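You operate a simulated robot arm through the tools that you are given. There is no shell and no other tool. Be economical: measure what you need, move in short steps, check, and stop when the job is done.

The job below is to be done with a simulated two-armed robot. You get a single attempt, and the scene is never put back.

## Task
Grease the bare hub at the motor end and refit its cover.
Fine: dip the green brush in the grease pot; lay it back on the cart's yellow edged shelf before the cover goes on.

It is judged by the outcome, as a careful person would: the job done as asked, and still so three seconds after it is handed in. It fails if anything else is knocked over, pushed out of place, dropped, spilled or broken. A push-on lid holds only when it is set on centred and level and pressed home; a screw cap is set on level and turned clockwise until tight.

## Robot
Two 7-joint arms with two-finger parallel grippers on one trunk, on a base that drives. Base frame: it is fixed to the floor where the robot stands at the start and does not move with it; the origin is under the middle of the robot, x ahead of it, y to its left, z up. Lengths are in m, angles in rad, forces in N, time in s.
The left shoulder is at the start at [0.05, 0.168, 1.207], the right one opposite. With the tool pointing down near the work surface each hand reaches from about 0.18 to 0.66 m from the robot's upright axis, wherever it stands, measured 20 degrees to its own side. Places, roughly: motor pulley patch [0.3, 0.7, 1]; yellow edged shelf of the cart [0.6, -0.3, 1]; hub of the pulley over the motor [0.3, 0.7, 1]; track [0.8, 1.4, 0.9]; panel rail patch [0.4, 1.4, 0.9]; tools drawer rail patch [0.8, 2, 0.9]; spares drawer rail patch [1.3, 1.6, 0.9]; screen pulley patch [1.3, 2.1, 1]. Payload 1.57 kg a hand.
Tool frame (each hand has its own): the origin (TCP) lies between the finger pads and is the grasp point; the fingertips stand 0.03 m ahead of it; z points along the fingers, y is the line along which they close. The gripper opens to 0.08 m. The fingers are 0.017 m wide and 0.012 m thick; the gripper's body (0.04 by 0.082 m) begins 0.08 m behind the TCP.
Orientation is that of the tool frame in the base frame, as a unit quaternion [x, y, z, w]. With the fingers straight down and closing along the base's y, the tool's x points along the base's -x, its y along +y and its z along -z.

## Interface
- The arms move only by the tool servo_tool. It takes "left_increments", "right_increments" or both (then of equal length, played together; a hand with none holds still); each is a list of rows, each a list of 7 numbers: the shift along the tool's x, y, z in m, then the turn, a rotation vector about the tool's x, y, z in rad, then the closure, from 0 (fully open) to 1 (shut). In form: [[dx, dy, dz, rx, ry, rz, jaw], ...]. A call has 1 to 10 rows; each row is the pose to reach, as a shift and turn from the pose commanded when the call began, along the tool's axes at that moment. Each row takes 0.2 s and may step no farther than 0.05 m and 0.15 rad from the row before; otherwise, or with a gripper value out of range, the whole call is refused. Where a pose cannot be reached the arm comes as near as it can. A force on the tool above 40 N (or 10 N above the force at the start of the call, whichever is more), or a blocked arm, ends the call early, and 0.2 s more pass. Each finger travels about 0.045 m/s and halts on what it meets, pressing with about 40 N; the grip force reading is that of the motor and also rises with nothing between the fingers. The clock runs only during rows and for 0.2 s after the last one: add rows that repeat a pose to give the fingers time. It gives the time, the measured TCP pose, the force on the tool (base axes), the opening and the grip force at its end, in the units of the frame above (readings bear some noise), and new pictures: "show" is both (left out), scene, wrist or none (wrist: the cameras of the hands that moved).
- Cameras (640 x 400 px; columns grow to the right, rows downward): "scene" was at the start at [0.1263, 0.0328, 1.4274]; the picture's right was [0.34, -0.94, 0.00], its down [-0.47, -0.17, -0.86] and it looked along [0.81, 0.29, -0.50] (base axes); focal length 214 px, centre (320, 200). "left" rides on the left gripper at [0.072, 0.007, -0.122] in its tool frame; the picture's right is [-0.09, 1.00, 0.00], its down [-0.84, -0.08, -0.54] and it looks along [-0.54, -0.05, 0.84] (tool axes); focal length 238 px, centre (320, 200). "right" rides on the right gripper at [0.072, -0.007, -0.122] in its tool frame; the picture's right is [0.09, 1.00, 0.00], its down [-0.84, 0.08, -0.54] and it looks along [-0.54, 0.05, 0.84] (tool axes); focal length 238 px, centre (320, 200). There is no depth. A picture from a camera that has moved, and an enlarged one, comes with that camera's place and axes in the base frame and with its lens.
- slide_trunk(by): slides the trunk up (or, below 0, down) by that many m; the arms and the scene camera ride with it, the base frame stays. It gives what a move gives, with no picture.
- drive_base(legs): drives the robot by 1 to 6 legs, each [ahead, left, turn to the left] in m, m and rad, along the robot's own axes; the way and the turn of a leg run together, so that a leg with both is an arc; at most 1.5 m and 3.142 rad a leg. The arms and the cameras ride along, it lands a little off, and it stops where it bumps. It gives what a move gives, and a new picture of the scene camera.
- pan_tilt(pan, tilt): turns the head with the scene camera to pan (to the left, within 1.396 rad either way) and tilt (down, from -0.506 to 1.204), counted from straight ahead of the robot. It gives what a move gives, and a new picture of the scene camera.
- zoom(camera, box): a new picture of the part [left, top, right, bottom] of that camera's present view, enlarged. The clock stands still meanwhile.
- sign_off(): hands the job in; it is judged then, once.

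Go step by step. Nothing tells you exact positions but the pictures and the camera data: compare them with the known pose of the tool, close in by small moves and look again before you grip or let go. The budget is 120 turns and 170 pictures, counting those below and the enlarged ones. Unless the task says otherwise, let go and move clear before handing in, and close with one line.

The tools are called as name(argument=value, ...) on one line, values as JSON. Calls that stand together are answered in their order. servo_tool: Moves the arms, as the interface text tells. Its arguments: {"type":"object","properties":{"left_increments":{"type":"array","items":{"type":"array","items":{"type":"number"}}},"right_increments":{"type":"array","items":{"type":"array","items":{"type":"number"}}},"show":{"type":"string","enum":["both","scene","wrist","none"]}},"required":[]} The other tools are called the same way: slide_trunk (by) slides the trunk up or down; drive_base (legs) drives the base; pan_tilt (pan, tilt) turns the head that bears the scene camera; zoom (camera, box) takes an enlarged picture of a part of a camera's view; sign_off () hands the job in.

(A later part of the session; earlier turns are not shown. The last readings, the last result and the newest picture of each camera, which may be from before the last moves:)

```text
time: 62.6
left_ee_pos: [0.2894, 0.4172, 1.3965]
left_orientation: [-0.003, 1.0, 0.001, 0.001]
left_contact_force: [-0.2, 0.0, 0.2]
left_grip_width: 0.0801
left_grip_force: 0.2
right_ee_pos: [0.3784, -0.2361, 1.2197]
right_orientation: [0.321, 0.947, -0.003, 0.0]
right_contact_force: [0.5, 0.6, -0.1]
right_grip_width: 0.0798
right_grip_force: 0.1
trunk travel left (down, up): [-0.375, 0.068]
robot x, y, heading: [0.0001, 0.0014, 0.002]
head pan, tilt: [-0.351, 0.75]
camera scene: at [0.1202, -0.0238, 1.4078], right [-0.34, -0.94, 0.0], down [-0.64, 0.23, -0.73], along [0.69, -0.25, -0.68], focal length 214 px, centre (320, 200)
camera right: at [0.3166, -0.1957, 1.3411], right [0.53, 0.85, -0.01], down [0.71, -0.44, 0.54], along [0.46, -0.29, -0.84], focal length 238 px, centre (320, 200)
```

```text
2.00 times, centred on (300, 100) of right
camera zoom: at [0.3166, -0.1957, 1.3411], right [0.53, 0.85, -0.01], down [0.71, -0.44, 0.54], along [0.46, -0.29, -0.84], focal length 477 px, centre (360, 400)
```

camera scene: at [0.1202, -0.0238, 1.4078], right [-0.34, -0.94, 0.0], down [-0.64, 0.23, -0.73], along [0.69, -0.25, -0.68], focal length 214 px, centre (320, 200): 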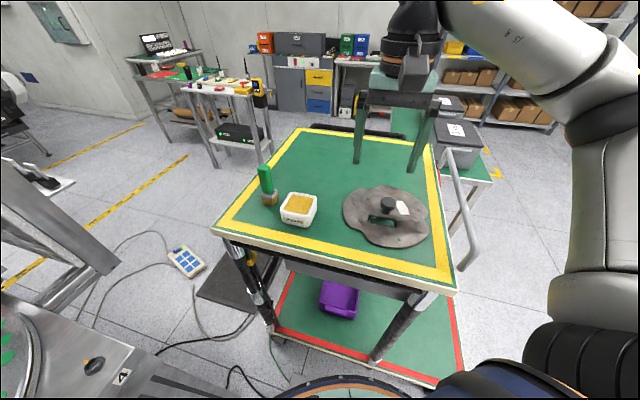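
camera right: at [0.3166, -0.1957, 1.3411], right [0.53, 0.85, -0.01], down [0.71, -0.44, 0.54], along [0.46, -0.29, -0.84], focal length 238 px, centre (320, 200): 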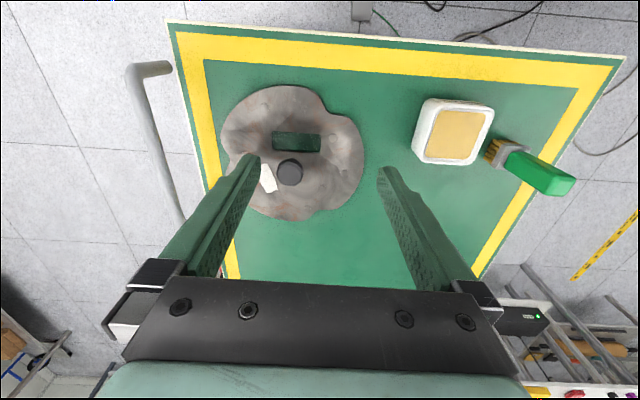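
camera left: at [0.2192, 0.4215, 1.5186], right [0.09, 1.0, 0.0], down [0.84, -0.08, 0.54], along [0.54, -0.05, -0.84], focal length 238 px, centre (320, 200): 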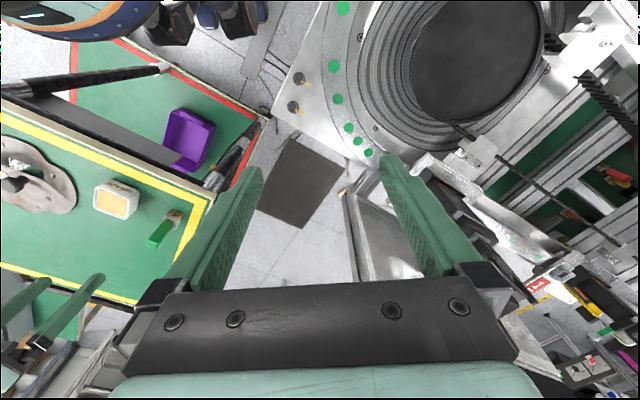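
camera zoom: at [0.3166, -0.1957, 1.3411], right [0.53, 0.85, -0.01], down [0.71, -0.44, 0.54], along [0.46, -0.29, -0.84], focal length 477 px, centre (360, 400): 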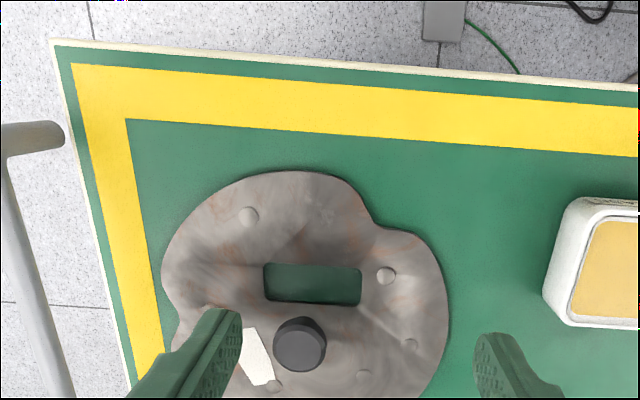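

Brush stands safely; knob at about (0.418, -0.310), top near z 1.05, at the plate's centre. Move above the knob and look.

servo_tool(right_increments=[[-0.03, -0.012, 0.02, 0, 0, 0, 0], [-0.06, -0.025, 0.04, 0, 0, 0, 0], [-0.077, -0.0345, 0.07, 0, 0, 0, 0], [-0.077, -0.0345, 0.11, 0, 0, 0, 0], [-0.077, -0.0345, 0.12, 0, 0, 0, 0]], show="wrist")

zoom(camera="scene", box=[320, 140, 460, 260])

```text
time: 63.8
left_ee_pos: [0.2891, 0.4174, 1.398]
left_orientation: [-0.003, 1.0, 0.001, 0.002]
left_contact_force: [0.4, 1.0, 0.7]
left_grip_width: 0.0801
left_grip_force: 0.0
right_ee_pos: [0.4194, -0.3115, 1.1007]
right_orientation: [0.321, 0.947, -0.002, 0.0]
right_contact_force: [0.6, 0.3, 1.0]
right_grip_width: 0.08
right_grip_force: 0.0
trunk travel left (down, up): [-0.375, 0.068]
robot x, y, heading: [-0.0005, 0.0003, 0.009]
head pan, tilt: [-0.351, 0.75]
camera right: at [0.3567, -0.2708, 1.2216], right [0.53, 0.85, -0.01], down [0.71, -0.44, 0.54], along [0.46, -0.29, -0.84], focal length 238 px, centre (320, 200)
```

right: 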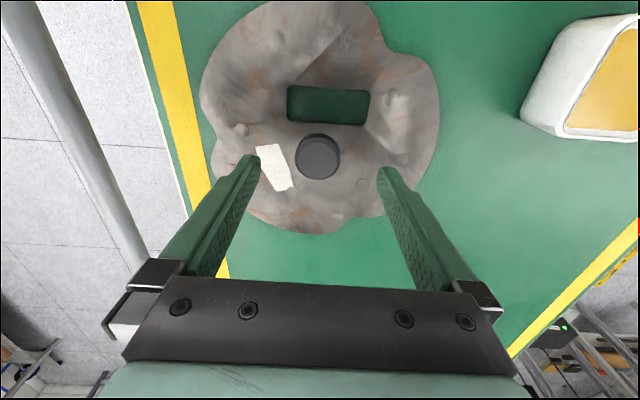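

```text
3.33 times, centred on (390, 200) of scene
camera zoom: at [0.1195, -0.0244, 1.4079], right [-0.34, -0.94, 0.0], down [-0.64, 0.23, -0.73], along [0.69, -0.25, -0.68], focal length 715 px, centre (87, 200)
```

zoom: 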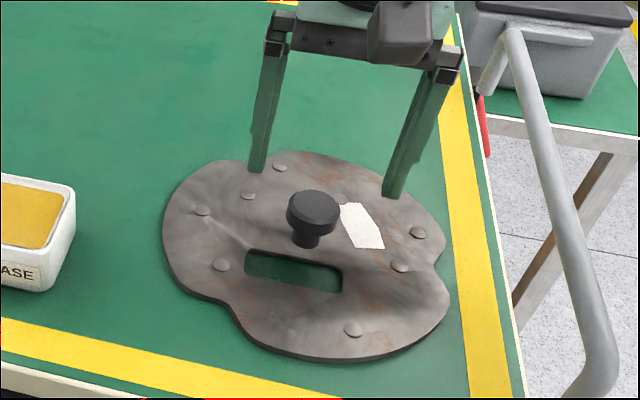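

Centred over the knob. Lower and grip it.

servo_tool(right_increments=[[0.003, -0.001, 0.02, 0, 0, 0, 0], [0.003, -0.001, 0.04, 0, 0, 0, 0], [0.003, -0.001, 0.048, 0, 0, 0, 0.2], [0.003, -0.001, 0.048, 0, 0, 0, 0.5], [0.003, -0.001, 0.048, 0, 0, 0, 0.8], [0.003, -0.001, 0.048, 0, 0, 0, 1], [0.003, -0.001, 0.048, 0, 0, 0, 1], [0.003, -0.001, 0.048, 0, 0, 0, 1]], show="wrist")

zoom(camera="scene", box=[320, 140, 460, 260])

```text
time: 65.6
left_ee_pos: [0.289, 0.4167, 1.3976]
left_orientation: [-0.002, 1.0, 0.001, 0.002]
left_contact_force: [0.7, 0.0, -0.1]
left_grip_width: 0.0798
left_grip_force: 0.1
right_ee_pos: [0.4161, -0.3118, 1.0515]
right_orientation: [0.321, 0.947, -0.002, 0.0]
right_contact_force: [1.8, 1.7, -0.9]
right_grip_width: 0.036
right_grip_force: 40.2
trunk travel left (down, up): [-0.375, 0.068]
robot x, y, heading: [0.0003, -0.002, 0.013]
head pan, tilt: [-0.351, 0.75]
camera right: at [0.3537, -0.2716, 1.173], right [0.53, 0.85, -0.01], down [0.71, -0.44, 0.54], along [0.46, -0.29, -0.84], focal length 238 px, centre (320, 200)
```

right: 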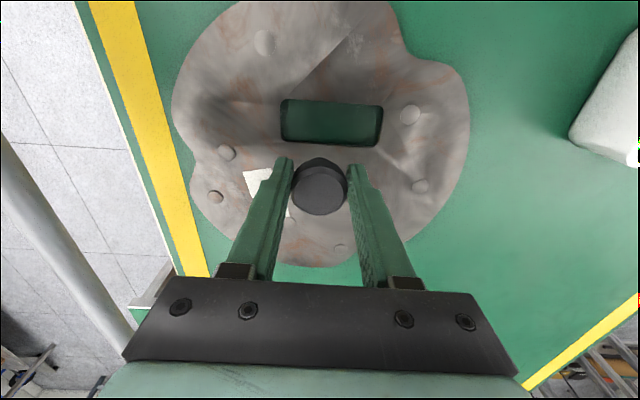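

```text
3.33 times, centred on (390, 200) of scene
camera zoom: at [0.1198, -0.0242, 1.4078], right [-0.34, -0.94, 0.0], down [-0.64, 0.23, -0.73], along [0.69, -0.25, -0.68], focal length 715 px, centre (87, 200)
```

zoom: 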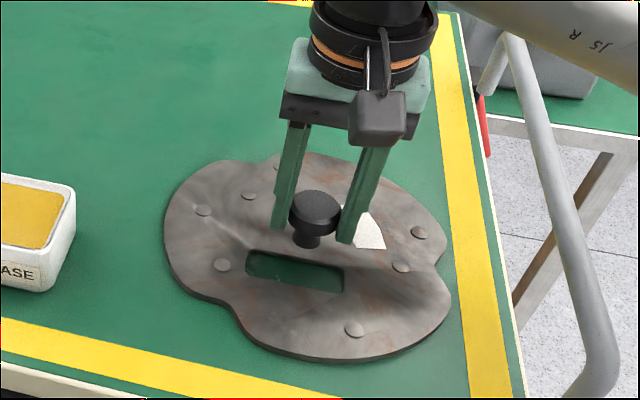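

Gripped (0.036 m). Lift slightly and check the plate hangs level.

servo_tool(right_increments=[[0, 0, -0.01, 0, 0, 0, 1], [0, 0, -0.03, 0, 0, 0, 1], [0, 0, -0.06, 0, 0, 0, 1], [0, 0, -0.1, 0, 0, 0, 1], [0, 0, -0.1, 0, 0, 0, 1]])

zoom(camera="scene", box=[320, 100, 460, 220])

```text
time: 66.8
left_ee_pos: [0.2902, 0.4159, 1.396]
left_orientation: [-0.002, 1.0, 0.003, 0.001]
left_contact_force: [0.2, -0.5, 0.0]
left_grip_width: 0.08
left_grip_force: 0.0
right_ee_pos: [0.4152, -0.3128, 1.1491]
right_orientation: [0.322, 0.947, -0.003, -0.001]
right_contact_force: [-0.1, -0.6, -5.2]
right_grip_width: 0.0357
right_grip_force: 40.3
trunk travel left (down, up): [-0.375, 0.068]
robot x, y, heading: [0.0002, -0.0003, 0.005]
head pan, tilt: [-0.351, 0.75]
camera scene: at [0.1204, -0.025, 1.4077], right [-0.34, -0.94, 0.0], down [-0.64, 0.23, -0.73], along [0.69, -0.25, -0.68], focal length 214 px, centre (320, 200)
camera right: at [0.3526, -0.2721, 1.271], right [0.53, 0.85, -0.01], down [0.71, -0.44, 0.54], along [0.45, -0.29, -0.84], focal length 238 px, centre (320, 200)
```

scene: 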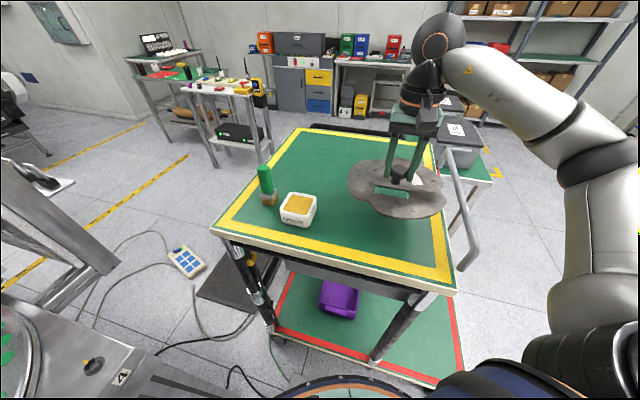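
right: 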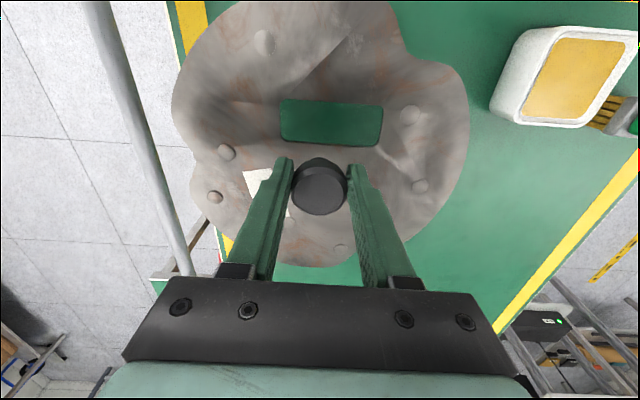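

```text
3.33 times, centred on (390, 160) of scene
camera zoom: at [0.1204, -0.025, 1.4077], right [-0.34, -0.94, 0.0], down [-0.64, 0.23, -0.73], along [0.69, -0.25, -0.68], focal length 715 px, centre (87, 333)
```

zoom: 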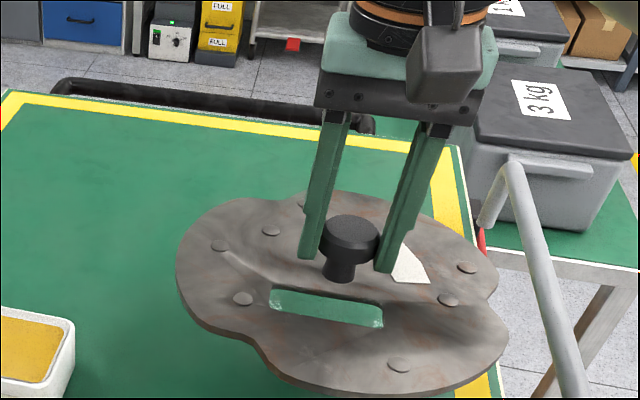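

The plate hangs rigid and level. Raise, draw in, and drive back to the motor end the same way as before.

servo_tool(right_increments=[[0, 0, -0.04, 0, 0, 0, 1], [0.01, 0.005, -0.08, 0, 0, 0, 1], [0.04, 0.02, -0.11, 0, 0, 0, 1], [0.08, 0.04, -0.11, 0, 0, 0, 1], [0.112, 0.056, -0.11, 0, 0, 0, 1], [0.112, 0.056, -0.11, 0, 0, 0, 1]], show="none")

drive_base(legs=[[0, 0, 1.85], [0.133, -0.09, 0]])

pan_tilt(pan=-0.65, tilt=0.75)

```text
time: 68.2
left_ee_pos: [0.2884, 0.4159, 1.3977]
left_orientation: [-0.003, 1.0, 0.002, 0.002]
left_contact_force: [-0.2, 0.5, -0.5]
left_grip_width: 0.0798
left_grip_force: 0.0
right_ee_pos: [0.3577, -0.1991, 1.2612]
right_orientation: [0.322, 0.947, -0.004, -0.001]
right_contact_force: [-0.2, -0.8, -5.4]
right_grip_width: 0.0356
right_grip_force: 39.5
trunk travel left (down, up): [-0.375, 0.068]
robot x, y, heading: [0.0036, 0.002, 0.006]
head pan, tilt: [-0.351, 0.75]
```

```text
time: 74.0
left_ee_pos: [-0.4188, 0.3232, 1.3963]
left_orientation: [0.794, -0.608, -0.002, 0.0]
left_contact_force: [0.3, -0.8, 1.2]
left_grip_width: 0.0802
left_grip_force: 0.0
right_ee_pos: [0.1585, 0.5472, 1.2603]
right_orientation: [-0.553, 0.833, -0.002, 0.002]
right_contact_force: [0.3, 0.3, -5.1]
right_grip_width: 0.036
right_grip_force: 40.2
trunk travel left (down, up): [-0.375, 0.068]
robot x, y, heading: [0.054, 0.1475, 1.83]
head pan, tilt: [-0.351, 0.75]
camera scene: at [0.054, 0.2731, 1.4077], right [1.0, -0.09, 0.0], down [-0.06, -0.68, -0.73], along [0.07, 0.73, -0.68], focal length 214 px, centre (320, 200)
```

scene: 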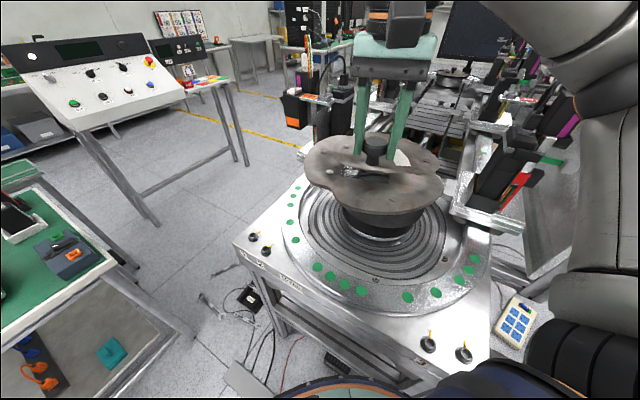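

```text
time: 74.8
left_ee_pos: [-0.4196, 0.3222, 1.397]
left_orientation: [0.794, -0.609, -0.002, 0.0]
left_contact_force: [0.3, -1.2, -0.1]
left_grip_width: 0.0797
left_grip_force: 0.0
right_ee_pos: [0.1586, 0.5454, 1.2607]
right_orientation: [-0.553, 0.833, -0.002, 0.003]
right_contact_force: [-0.3, 0.5, -5.5]
right_grip_width: 0.0357
right_grip_force: 40.7
trunk travel left (down, up): [-0.375, 0.068]
robot x, y, heading: [0.0517, 0.1477, 1.826]
head pan, tilt: [-0.649, 0.75]
camera scene: at [0.0776, 0.2664, 1.4078], right [0.93, -0.38, 0.0], down [-0.26, -0.63, -0.73], along [0.28, 0.68, -0.68], focal length 214 px, centre (320, 200)
```

scene: 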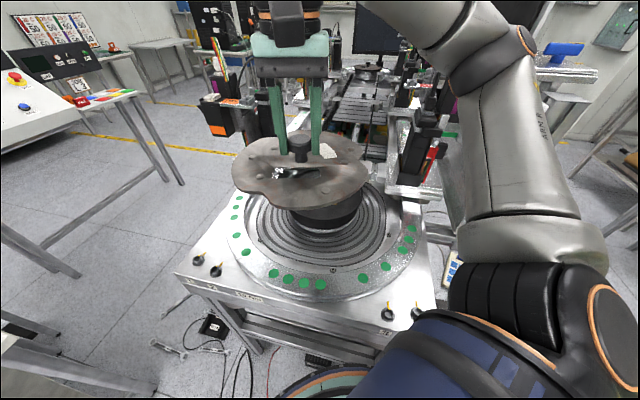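

Carry the plate over the hub, high first, squaring it with the machine.

servo_tool(right_increments=[[-0.045, -0.008, 0, 0, 0, 0.04, 1], [-0.09, -0.016, 0, 0, 0, 0.08, 1], [-0.135, -0.024, 0.02, 0, 0, 0.12, 1], [-0.175, -0.032, 0.045, 0, 0, 0.16, 1], [-0.21, -0.038, 0.075, 0, 0, 0.2, 1], [-0.2225, -0.04, 0.11, 0, 0, 0.2, 1], [-0.2225, -0.04, 0.13, 0, 0, 0.2, 1], [-0.2225, -0.04, 0.13, 0, 0, 0.2, 1]])

zoom(camera="scene", box=[260, 130, 400, 240])

```text
time: 76.6
left_ee_pos: [-0.42, 0.3224, 1.3977]
left_orientation: [0.794, -0.608, -0.003, 0.0]
left_contact_force: [-0.1, -0.2, 0.2]
left_grip_width: 0.08
left_grip_force: 0.1
right_ee_pos: [0.2836, 0.7358, 1.1299]
right_orientation: [-0.467, 0.884, -0.002, 0.002]
right_contact_force: [-0.3, 0.3, -5.2]
right_grip_width: 0.0357
right_grip_force: 40.0
trunk travel left (down, up): [-0.375, 0.068]
robot x, y, heading: [0.0567, 0.1523, 1.833]
head pan, tilt: [-0.649, 0.75]
camera scene: at [0.0778, 0.2666, 1.4078], right [0.93, -0.38, 0.0], down [-0.26, -0.63, -0.73], along [0.28, 0.68, -0.68], focal length 214 px, centre (320, 200)
camera right: at [0.247, 0.6742, 1.2514], right [-0.87, 0.48, -0.01], down [0.4, 0.74, 0.54], along [0.27, 0.47, -0.84], focal length 238 px, centre (320, 200)
```

scene: 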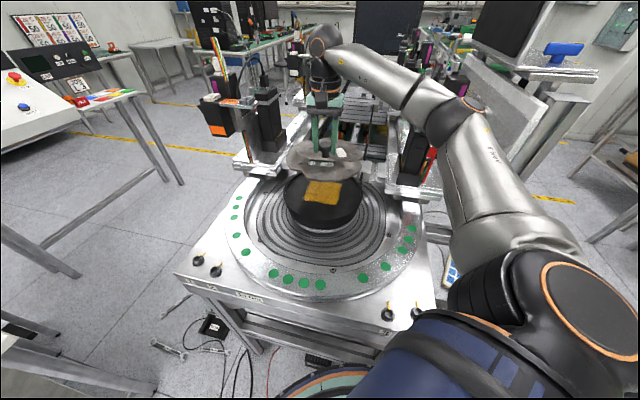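
right: 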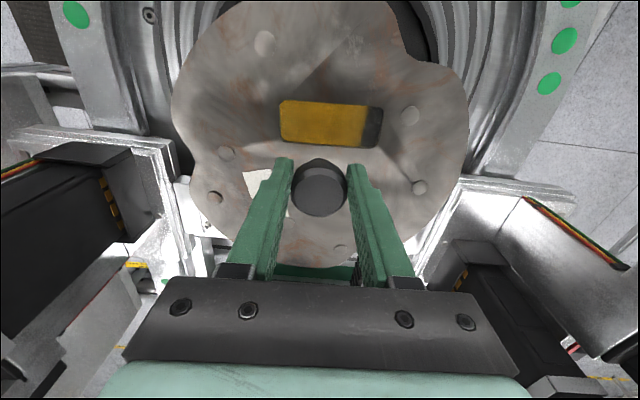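

```text
3.64 times, centred on (330, 185) of scene
camera zoom: at [0.0778, 0.2666, 1.4078], right [0.93, -0.38, 0.0], down [-0.26, -0.63, -0.73], along [0.28, 0.68, -0.68], focal length 780 px, centre (284, 254)
```

zoom: 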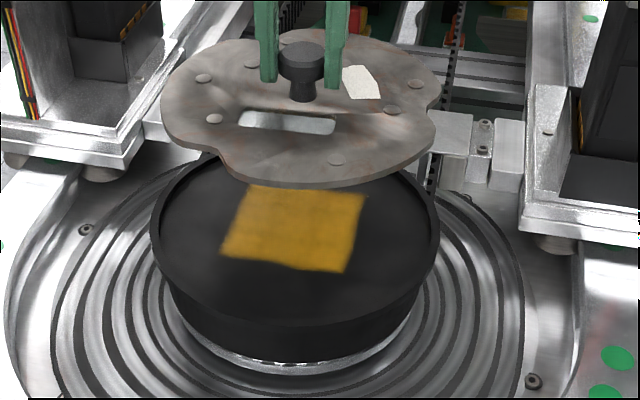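

Nearly centred over the hub. Lower to about 1.5 cm above the rim with a small correction and look again.

servo_tool(right_increments=[[0.001, 0.003, 0.03, 0, 0, 0, 1], [0.001, 0.003, 0.06, 0, 0, 0, 1], [0.001, 0.003, 0.08, 0, 0, 0, 1], [0.001, 0.003, 0.083, 0, 0, 0, 1]])

zoom(camera="scene", box=[260, 150, 400, 250])

```text
time: 77.6
left_ee_pos: [-0.4196, 0.3227, 1.3971]
left_orientation: [0.793, -0.609, -0.003, 0.001]
left_contact_force: [-0.3, 0.0, 0.3]
left_grip_width: 0.08
left_grip_force: 0.0
right_ee_pos: [0.28, 0.7373, 1.0493]
right_orientation: [-0.467, 0.884, -0.002, 0.004]
right_contact_force: [0.1, -0.1, -5.6]
right_grip_width: 0.0357
right_grip_force: 40.4
trunk travel left (down, up): [-0.375, 0.068]
robot x, y, heading: [0.0557, 0.1506, 1.83]
head pan, tilt: [-0.649, 0.75]
camera scene: at [0.0778, 0.2666, 1.4078], right [0.93, -0.38, 0.0], down [-0.26, -0.63, -0.73], along [0.28, 0.68, -0.68], focal length 214 px, centre (320, 200)
camera right: at [0.2432, 0.6751, 1.1705], right [-0.87, 0.48, -0.01], down [0.4, 0.74, 0.54], along [0.27, 0.47, -0.84], focal length 238 px, centre (320, 200)
```

scene: 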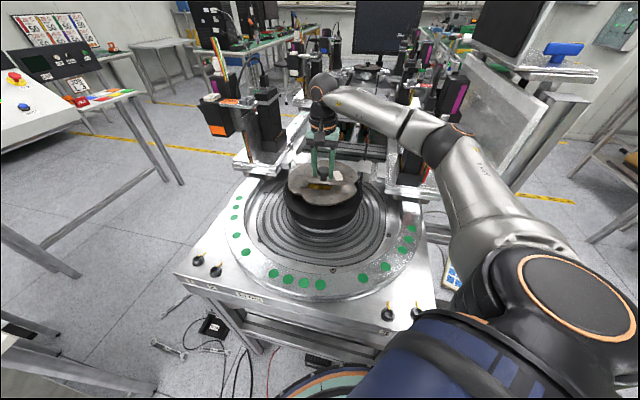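
right: 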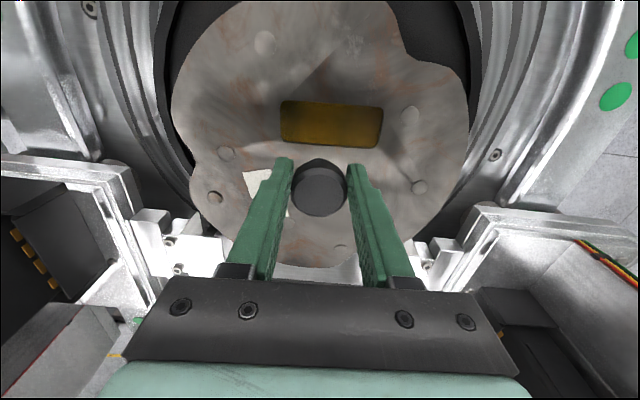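

```text
4.00 times, centred on (330, 200) of scene
camera zoom: at [0.0778, 0.2666, 1.4078], right [0.93, -0.38, 0.0], down [-0.26, -0.63, -0.73], along [0.28, 0.68, -0.68], focal length 858 px, centre (280, 200)
```

zoom: 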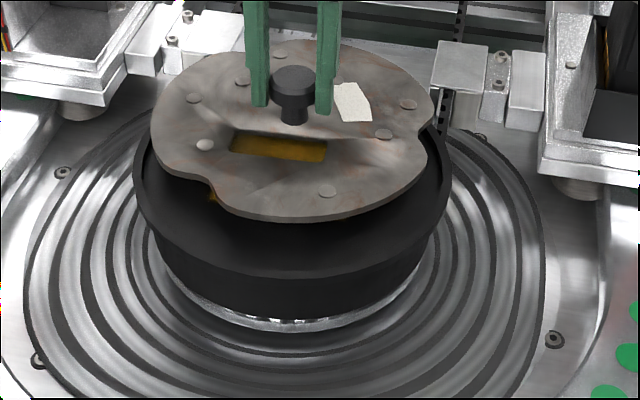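

Laterally aligned; cross-checking the views puts the hub face at z≈0.98 and its centre ≈1.2 cm nearer the robot. Shift that way and look again.

servo_tool(right_increments=[[0.006, -0.002, 0.0, 0, 0, 0, 1], [0.012, -0.0035, 0.003, 0, 0, 0, 1], [0.012, -0.0035, 0.003, 0, 0, 0, 1]], show="wrist")

zoom(camera="scene", box=[275, 155, 385, 245])

```text
time: 78.4
left_ee_pos: [-0.4198, 0.3231, 1.397]
left_orientation: [0.793, -0.609, -0.003, 0.0]
left_contact_force: [0.3, 0.2, 0.4]
left_grip_width: 0.0803
left_grip_force: 0.1
right_ee_pos: [0.2757, 0.7246, 1.0451]
right_orientation: [-0.468, 0.884, -0.002, 0.003]
right_contact_force: [0.1, -1.2, -4.7]
right_grip_width: 0.036
right_grip_force: 39.9
trunk travel left (down, up): [-0.375, 0.068]
robot x, y, heading: [0.0558, 0.1462, 1.828]
head pan, tilt: [-0.649, 0.75]
camera right: at [0.2394, 0.6622, 1.1664], right [-0.87, 0.48, -0.01], down [0.4, 0.74, 0.54], along [0.27, 0.47, -0.84], focal length 238 px, centre (320, 200)
```

right: 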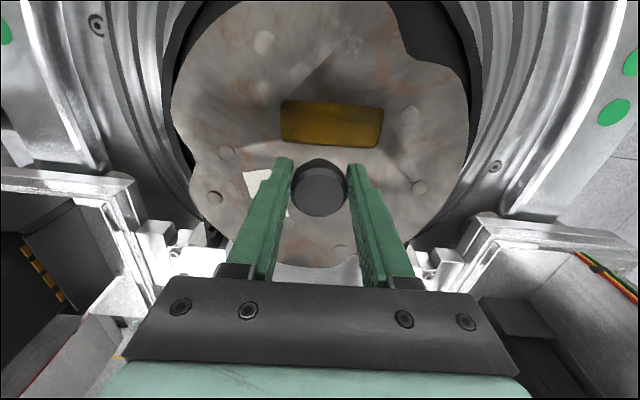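

```text
4.44 times, centred on (330, 200) of scene
camera zoom: at [0.0778, 0.2666, 1.4078], right [0.93, -0.38, 0.0], down [-0.26, -0.63, -0.73], along [0.28, 0.68, -0.68], focal length 953 px, centre (276, 200)
```

zoom: 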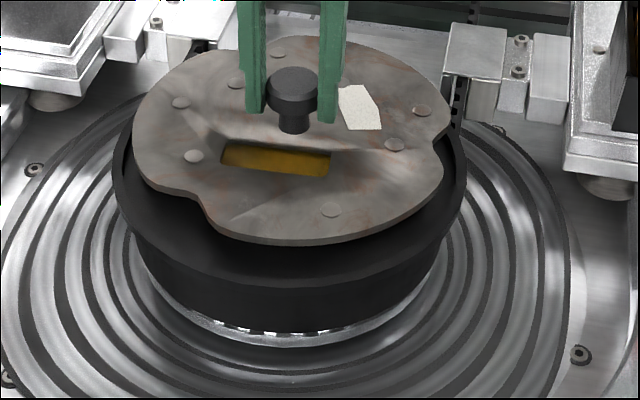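

Closer. The near gap is still slightly larger than the far one; shift 3 mm more and lower a few millimetres.

servo_tool(right_increments=[[0.003, 0, 0.002, 0, 0, 0, 1], [0.003, 0.001, 0.005, 0, 0, 0, 1], [0.003, 0.001, 0.007, 0, 0, 0, 1], [0.003, 0.001, 0.007, 0, 0, 0, 1]], show="wrist")

zoom(camera="scene", box=[275, 155, 385, 245])

```text
time: 79.4
left_ee_pos: [-0.4205, 0.3234, 1.3966]
left_orientation: [0.793, -0.609, -0.002, 0.001]
left_contact_force: [-0.9, -0.1, -0.9]
left_grip_width: 0.08
left_grip_force: 0.0
right_ee_pos: [0.275, 0.7228, 1.0377]
right_orientation: [-0.467, 0.884, -0.002, 0.002]
right_contact_force: [0.4, 0.4, -5.2]
right_grip_width: 0.0357
right_grip_force: 40.0
trunk travel left (down, up): [-0.375, 0.068]
robot x, y, heading: [0.0555, 0.1478, 1.822]
head pan, tilt: [-0.649, 0.75]
camera right: at [0.2376, 0.6605, 1.1593], right [-0.87, 0.48, -0.01], down [0.4, 0.74, 0.54], along [0.27, 0.47, -0.84], focal length 238 px, centre (320, 200)
```

right: 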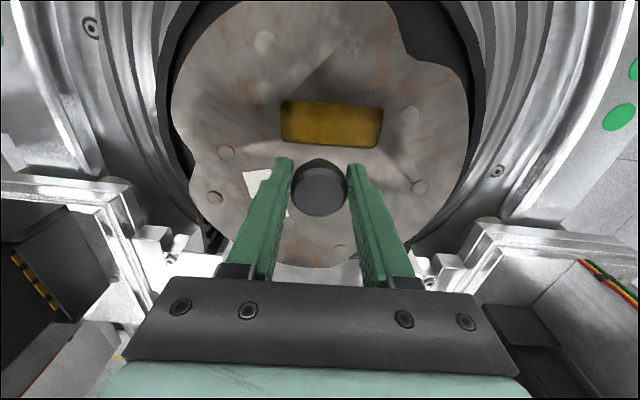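

```text
4.44 times, centred on (330, 200) of scene
camera zoom: at [0.0778, 0.2666, 1.4077], right [0.93, -0.38, 0.0], down [-0.26, -0.63, -0.73], along [0.28, 0.68, -0.68], focal length 953 px, centre (276, 200)
```

zoom: 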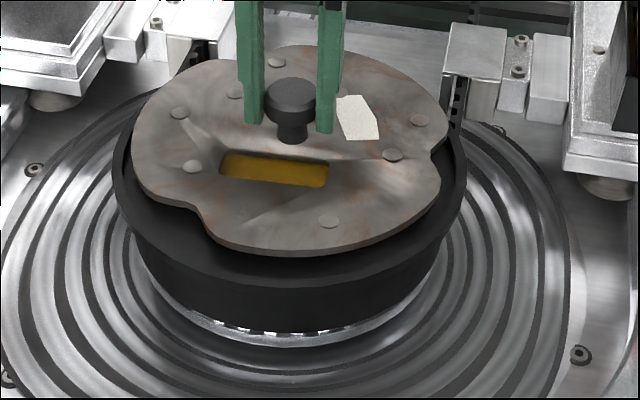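

servo_tool(right_increments=[[0, 0, 0.003, 0, 0, 0, 1], [0, 0, 0.006, 0, 0, 0, 1], [0, 0, 0.009, 0, 0, 0, 1], [0, 0, 0.009, 0, 0, 0, 1]], show="none")

zoom(camera="scene", box=[275, 155, 385, 245])

```text
time: 80.4
left_ee_pos: [-0.4208, 0.3203, 1.3985]
left_orientation: [0.793, -0.609, -0.003, -0.001]
left_contact_force: [0.2, -0.4, 0.2]
left_grip_width: 0.0803
left_grip_force: 0.1
right_ee_pos: [0.2716, 0.722, 1.0324]
right_orientation: [-0.468, 0.884, 0.002, 0.003]
right_contact_force: [2.0, 1.4, 19.9]
right_grip_width: 0.0357
right_grip_force: 40.0
trunk travel left (down, up): [-0.375, 0.068]
robot x, y, heading: [0.0522, 0.1466, 1.836]
head pan, tilt: [-0.649, 0.75]
```

```text
4.44 times, centred on (330, 200) of scene
camera zoom: at [0.077, 0.2642, 1.4083], right [0.93, -0.38, 0.0], down [-0.26, -0.63, -0.73], along [0.28, 0.68, -0.68], focal length 953 px, centre (276, 200)
```

zoom: 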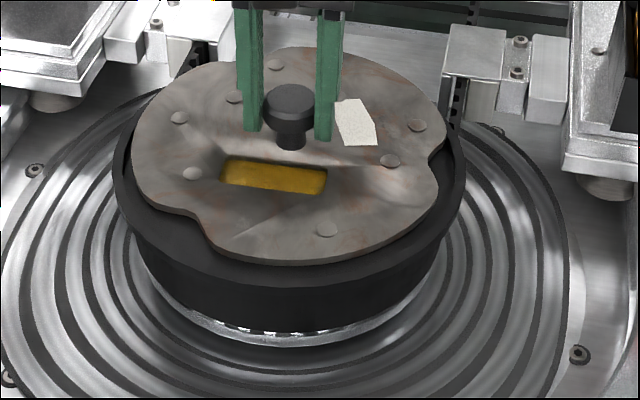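

Contact came with the plate resting on the far rim: the knob base sits ~9 mm too far from me. Lift slightly, shift toward the robot and recheck.

servo_tool(right_increments=[[0, 0, -0.01, 0, 0, 0, 1], [0.005, -0.001, -0.012, 0, 0, 0, 1], [0.009, -0.002, -0.01, 0, 0, 0, 1], [0.009, -0.002, -0.005, 0, 0, 0, 1], [0.009, -0.002, -0.005, 0, 0, 0, 1]], show="wrist")

zoom(camera="scene", box=[275, 155, 385, 245])

```text
time: 81.6
left_ee_pos: [-0.4196, 0.3226, 1.3964]
left_orientation: [0.793, -0.609, -0.003, 0.0]
left_contact_force: [0.5, -1.1, 0.4]
left_grip_width: 0.0799
left_grip_force: 0.1
right_ee_pos: [0.2717, 0.7156, 1.0347]
right_orientation: [-0.468, 0.884, -0.003, 0.003]
right_contact_force: [0.9, -0.5, -5.6]
right_grip_width: 0.036
right_grip_force: 40.0
trunk travel left (down, up): [-0.375, 0.068]
robot x, y, heading: [0.0556, 0.149, 1.827]
head pan, tilt: [-0.649, 0.75]
camera right: at [0.2336, 0.6522, 1.1551], right [-0.87, 0.48, -0.01], down [0.4, 0.74, 0.54], along [0.27, 0.47, -0.84], focal length 238 px, centre (320, 200)
```

right: 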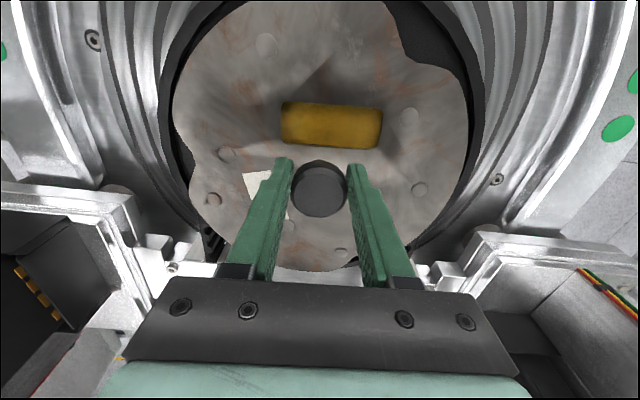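

```text
4.44 times, centred on (330, 200) of scene
camera zoom: at [0.0778, 0.2666, 1.4077], right [0.93, -0.38, 0.0], down [-0.26, -0.63, -0.73], along [0.28, 0.68, -0.68], focal length 953 px, centre (276, 200)
```

zoom: 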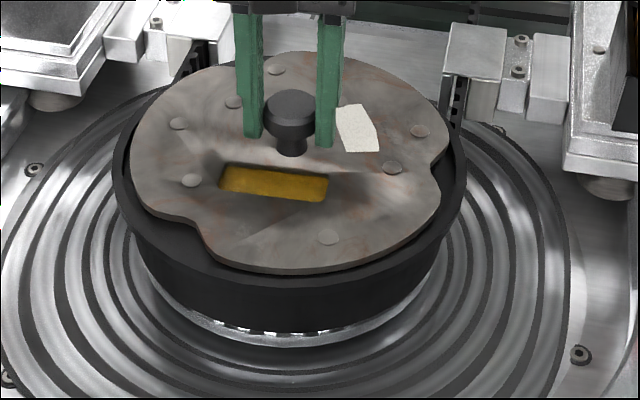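

Now the plate looks well centred in the rim. Lower gently to seat.

servo_tool(right_increments=[[0, 0, 0.003, 0, 0, 0, 1], [0, 0, 0.005, 0, 0, 0, 1], [0, 0, 0.007, 0, 0, 0, 1], [0, 0, 0.009, 0, 0, 0, 1], [0, 0, 0.011, 0, 0, 0, 1]], show="wrist")

zoom(camera="scene", box=[275, 155, 385, 245])

```text
time: 82.8
left_ee_pos: [-0.4204, 0.319, 1.3974]
left_orientation: [0.793, -0.609, -0.003, -0.002]
left_contact_force: [0.7, -0.5, -0.5]
left_grip_width: 0.0803
left_grip_force: 0.1
right_ee_pos: [0.27, 0.7133, 1.0293]
right_orientation: [-0.466, 0.885, 0.005, 0.005]
right_contact_force: [7.4, 5.1, 33.9]
right_grip_width: 0.0357
right_grip_force: 40.4
trunk travel left (down, up): [-0.375, 0.068]
robot x, y, heading: [0.0563, 0.1502, 1.832]
head pan, tilt: [-0.649, 0.75]
camera right: at [0.2333, 0.6503, 1.1494], right [-0.87, 0.49, 0.0], down [0.41, 0.73, 0.55], along [0.27, 0.48, -0.83], focal length 238 px, centre (320, 200)
```

right: 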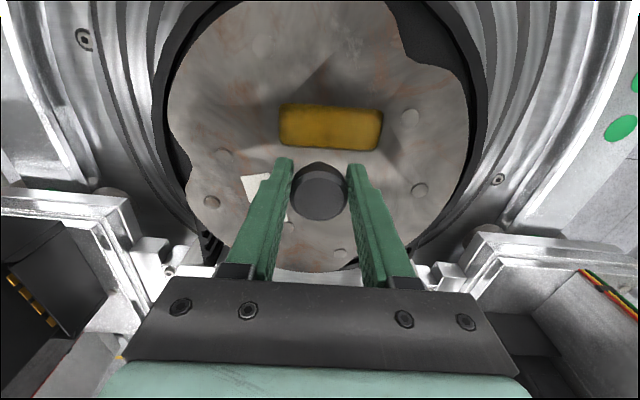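

```text
4.44 times, centred on (330, 200) of scene
camera zoom: at [0.0772, 0.2632, 1.4084], right [0.93, -0.38, 0.0], down [-0.26, -0.63, -0.73], along [0.28, 0.68, -0.68], focal length 953 px, centre (276, 200)
```

zoom: 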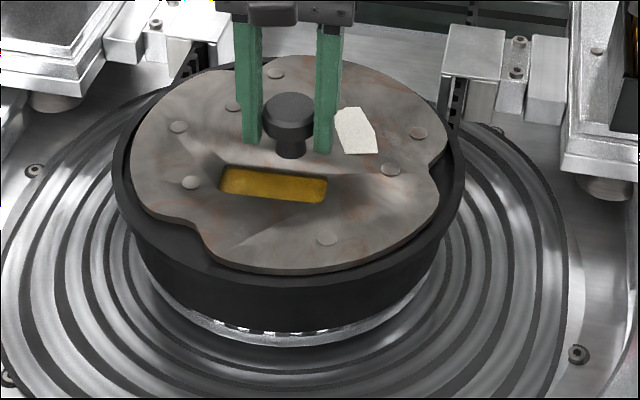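

zoom(camera="scene", box=[298, 160, 388, 222])

zoom(camera="right", box=[140, 0, 500, 290])

```text
6.45 times, centred on (343, 191) of scene
camera zoom: at [0.0772, 0.2632, 1.4084], right [0.93, -0.38, 0.0], down [-0.26, -0.63, -0.73], along [0.28, 0.68, -0.68], focal length 1384 px, centre (172, 258)
```

zoom: 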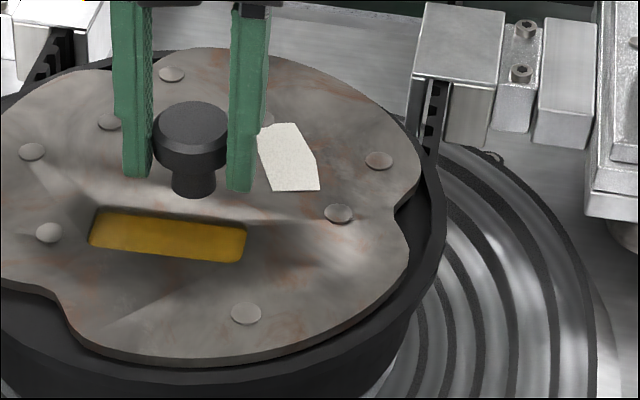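

```text
1.38 times, centred on (320, 145) of right
camera zoom: at [0.2333, 0.6503, 1.1494], right [-0.87, 0.49, 0.0], down [0.41, 0.73, 0.55], along [0.27, 0.48, -0.83], focal length 329 px, centre (320, 276)
```

zoom: 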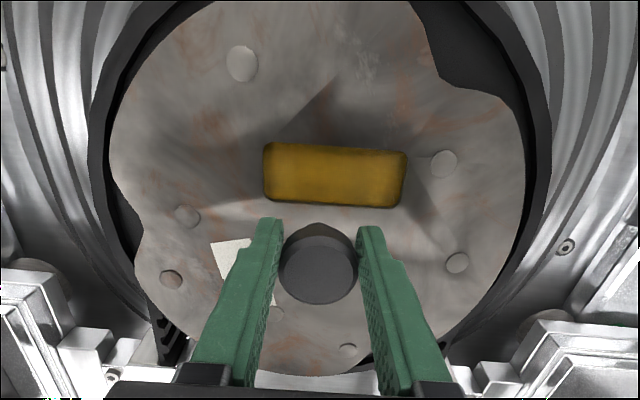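

zoom(camera="scene", box=[300, 195, 350, 227])

zoom(camera="scene", box=[345, 165, 395, 205])

zoom(camera="scene", box=[295, 160, 345, 195])

```text
12.50 times, centred on (325, 211) of scene
camera zoom: at [0.0772, 0.2632, 1.4084], right [0.93, -0.38, 0.0], down [-0.26, -0.63, -0.73], along [0.28, 0.68, -0.68], focal length 2681 px, centre (258, 62)
```

zoom: 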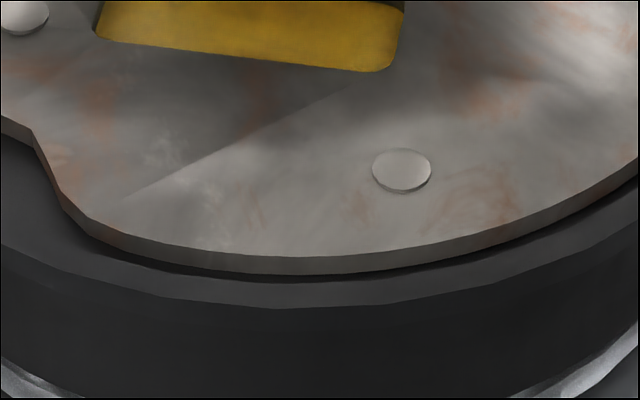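

```text
10.00 times, centred on (370, 185) of scene
camera zoom: at [0.0772, 0.2632, 1.4084], right [0.93, -0.38, 0.0], down [-0.26, -0.63, -0.73], along [0.28, 0.68, -0.68], focal length 2145 px, centre (-180, 350)
```

zoom: 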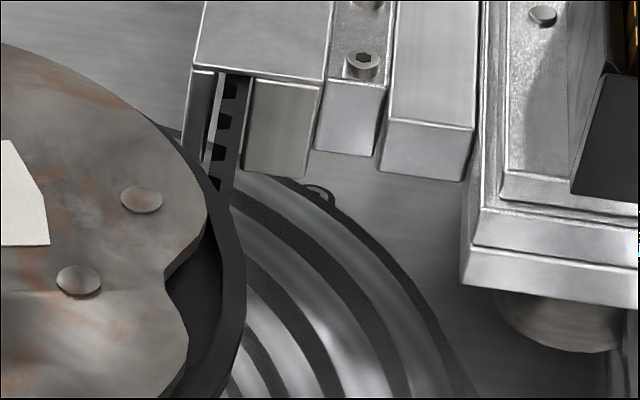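

```text
11.43 times, centred on (320, 178) of scene
camera zoom: at [0.0772, 0.2632, 1.4084], right [0.93, -0.38, 0.0], down [-0.26, -0.63, -0.73], along [0.28, 0.68, -0.68], focal length 2451 px, centre (320, 457)
```

zoom: 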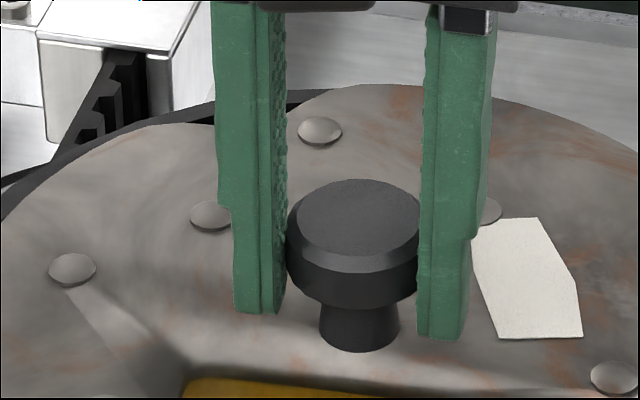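

The plate still overlaps the far rim slightly, with small clearance all round. Ease off and search in small steps, watching for a drop.

servo_tool(right_increments=[[0, 0, -0.003, 0, 0, 0, 1], [0.002, 0.001, -0.003, 0, 0, 0, 1], [0.002, 0.001, 0.0, 0, 0, 0, 1], [0.002, 0.001, 0.001, 0, 0, 0, 1]], show="none")

zoom(camera="scene", box=[285, 160, 385, 225])

```text
time: 83.8
left_ee_pos: [-0.4198, 0.3194, 1.3965]
left_orientation: [0.794, -0.608, -0.004, -0.002]
left_contact_force: [0.7, -0.2, 1.6]
left_grip_width: 0.0799
left_grip_force: 0.0
right_ee_pos: [0.2676, 0.7111, 1.0254]
right_orientation: [-0.468, 0.884, -0.001, 0.003]
right_contact_force: [1.9, -5.5, 21.5]
right_grip_width: 0.0359
right_grip_force: 40.2
trunk travel left (down, up): [-0.375, 0.068]
robot x, y, heading: [0.0543, 0.1471, 1.831]
head pan, tilt: [-0.649, 0.75]
```

```text
6.15 times, centred on (335, 192) of scene
camera zoom: at [0.0771, 0.2631, 1.4082], right [0.93, -0.38, 0.0], down [-0.26, -0.63, -0.73], along [0.28, 0.68, -0.68], focal length 1320 px, centre (228, 246)
```

zoom: 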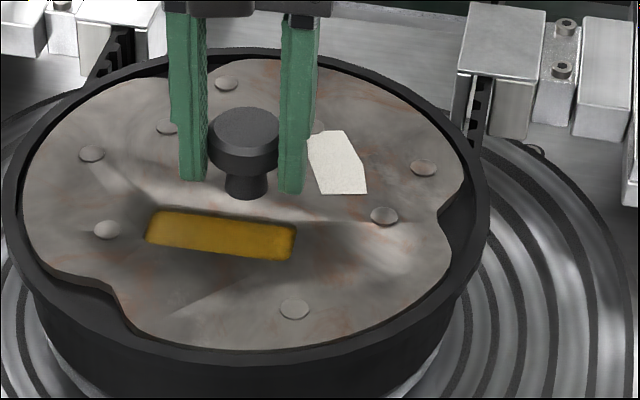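

It dropped into the recess: the rim now shows all round, as on the screen pulley. Press it home.

servo_tool(right_increments=[[0, 0, 0.003, 0, 0, 0, 1], [0, 0, 0.006, 0, 0, 0, 1], [0, 0, 0.009, 0, 0, 0, 1], [0, 0, 0.012, 0, 0, 0, 1], [0, 0, 0.012, 0, 0, 0, 1]], show="wrist")

zoom(camera="scene", box=[285, 160, 385, 225])

```text
time: 84.8
left_ee_pos: [-0.4197, 0.3216, 1.3968]
left_orientation: [0.793, -0.609, -0.002, -0.001]
left_contact_force: [-0.2, 0.8, -0.1]
left_grip_width: 0.08
left_grip_force: 0.0
right_ee_pos: [0.2675, 0.714, 1.0177]
right_orientation: [-0.466, 0.885, 0.005, 0.003]
right_contact_force: [0.9, -1.2, 15.2]
right_grip_width: 0.0356
right_grip_force: 40.7
trunk travel left (down, up): [-0.375, 0.068]
robot x, y, heading: [0.0561, 0.1487, 1.828]
head pan, tilt: [-0.649, 0.75]
stopped in row 4 (right hand): the force on the tool passed its limit (the readings are from after the stop); the commanded pose is now the measured one
camera right: at [0.2313, 0.6501, 1.1385], right [-0.87, 0.49, 0.0], down [0.41, 0.73, 0.55], along [0.27, 0.48, -0.83], focal length 238 px, centre (320, 200)
```

right: 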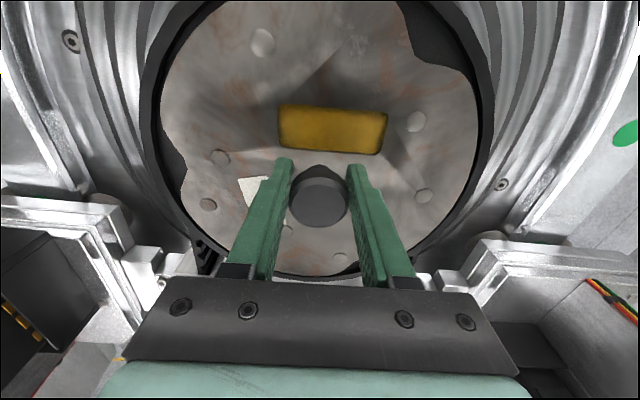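

```text
6.15 times, centred on (335, 192) of scene
camera zoom: at [0.0769, 0.265, 1.4075], right [0.93, -0.38, 0.0], down [-0.26, -0.63, -0.73], along [0.28, 0.68, -0.68], focal length 1320 px, centre (228, 246)
```

zoom: 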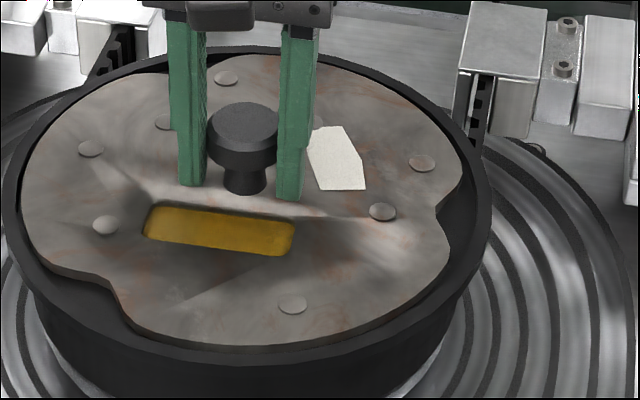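

Seated; the fingers slipped a little down the knob. I'll open, rise, close the fingers and press on top of the knob to be sure it is home.

servo_tool(right_increments=[[0, 0, 0, 0, 0, 0, 0.8], [0, 0, 0, 0, 0, 0, 0.5], [0, 0, 0, 0, 0, 0, 0.3], [0, 0, 0, 0, 0, 0, 0.2], [0, 0, 0, 0, 0, 0, 0.2], [0, 0, -0.03, 0, 0, 0, 0.2], [0, 0, -0.07, 0, 0, 0, 0.2], [0, 0, -0.08, 0, 0, 0, 0.2]], show="wrist")

zoom(camera="scene", box=[285, 160, 385, 225])

```text
time: 86.6
left_ee_pos: [-0.4192, 0.3234, 1.3972]
left_orientation: [0.793, -0.609, -0.002, 0.0]
left_contact_force: [0.1, -0.4, -0.2]
left_grip_width: 0.0798
left_grip_force: 0.2
right_ee_pos: [0.2694, 0.7133, 1.0957]
right_orientation: [-0.467, 0.884, 0.003, 0.003]
right_contact_force: [0.7, 0.4, -0.1]
right_grip_width: 0.0643
right_grip_force: 0.1
trunk travel left (down, up): [-0.375, 0.068]
robot x, y, heading: [0.055, 0.149, 1.835]
head pan, tilt: [-0.649, 0.75]
camera right: at [0.2319, 0.6501, 1.2165], right [-0.87, 0.49, 0.0], down [0.41, 0.73, 0.55], along [0.27, 0.48, -0.84], focal length 238 px, centre (320, 200)
```

right: 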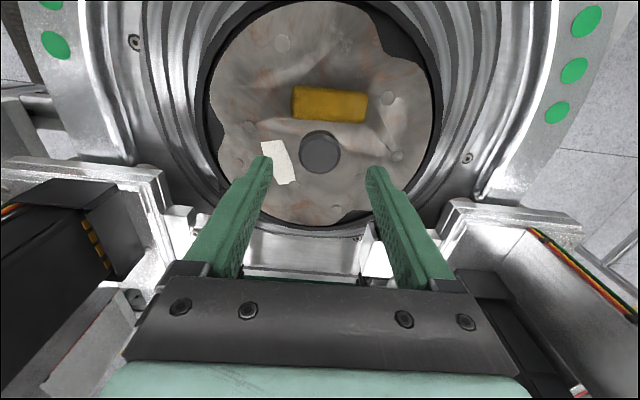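

```text
6.15 times, centred on (335, 192) of scene
camera zoom: at [0.0777, 0.2662, 1.4078], right [0.93, -0.38, 0.0], down [-0.26, -0.63, -0.73], along [0.28, 0.68, -0.68], focal length 1320 px, centre (228, 246)
```

zoom: 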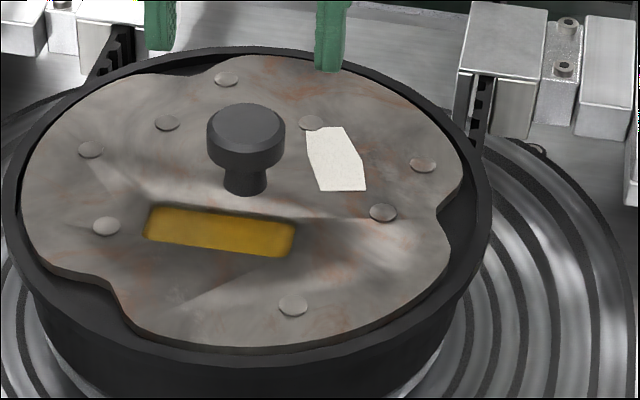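

The cover is in the recess with the rim visible all round. Close the fingers, centre them over the knob and press down.

servo_tool(right_increments=[[-0.004, 0.001, 0, 0, 0, 0, 1], [-0.004, 0.001, 0, 0, 0, 0, 1], [-0.004, 0.001, 0, 0, 0, 0, 1], [-0.004, 0.001, 0, 0, 0, 0, 1], [-0.004, 0.001, 0.02, 0, 0, 0, 1], [-0.004, 0.001, 0.03, 0, 0, 0, 1]], show="wrist")

zoom(camera="scene", box=[285, 160, 385, 225])

```text
time: 88.0
left_ee_pos: [-0.4205, 0.3228, 1.398]
left_orientation: [0.794, -0.608, -0.001, 0.0]
left_contact_force: [-0.1, 0.0, -0.4]
left_grip_width: 0.0801
left_grip_force: 0.1
right_ee_pos: [0.2705, 0.7181, 1.0661]
right_orientation: [-0.466, 0.885, 0.003, 0.004]
right_contact_force: [-0.2, 0.1, 0.1]
right_grip_width: 0.0
right_grip_force: 21.5
trunk travel left (down, up): [-0.375, 0.068]
robot x, y, heading: [0.0568, 0.1458, 1.834]
head pan, tilt: [-0.649, 0.75]
camera right: at [0.2329, 0.6543, 1.1862], right [-0.87, 0.49, 0.0], down [0.41, 0.73, 0.55], along [0.27, 0.48, -0.84], focal length 238 px, centre (320, 200)
```

right: 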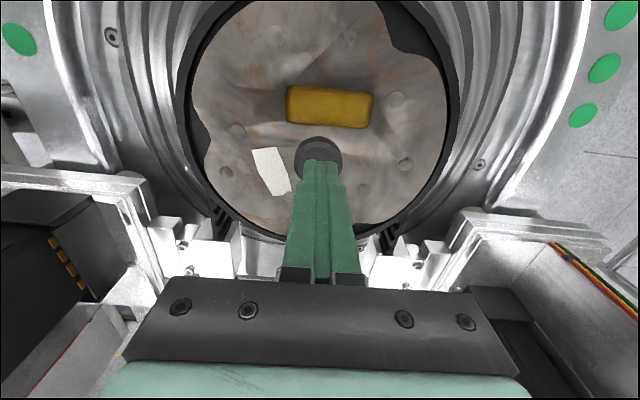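

```text
6.15 times, centred on (335, 192) of scene
camera zoom: at [0.0776, 0.2661, 1.4078], right [0.93, -0.38, 0.0], down [-0.26, -0.63, -0.73], along [0.28, 0.68, -0.68], focal length 1320 px, centre (228, 246)
```

zoom: 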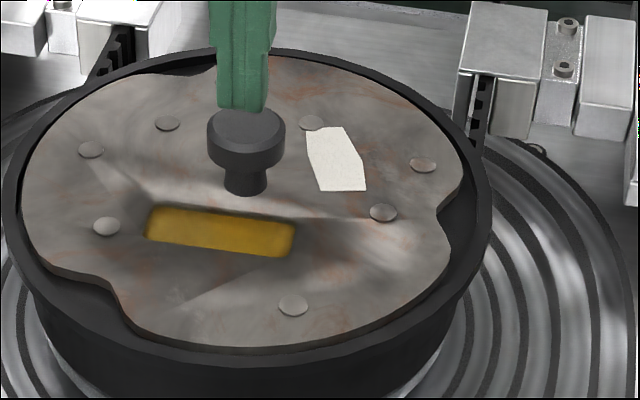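

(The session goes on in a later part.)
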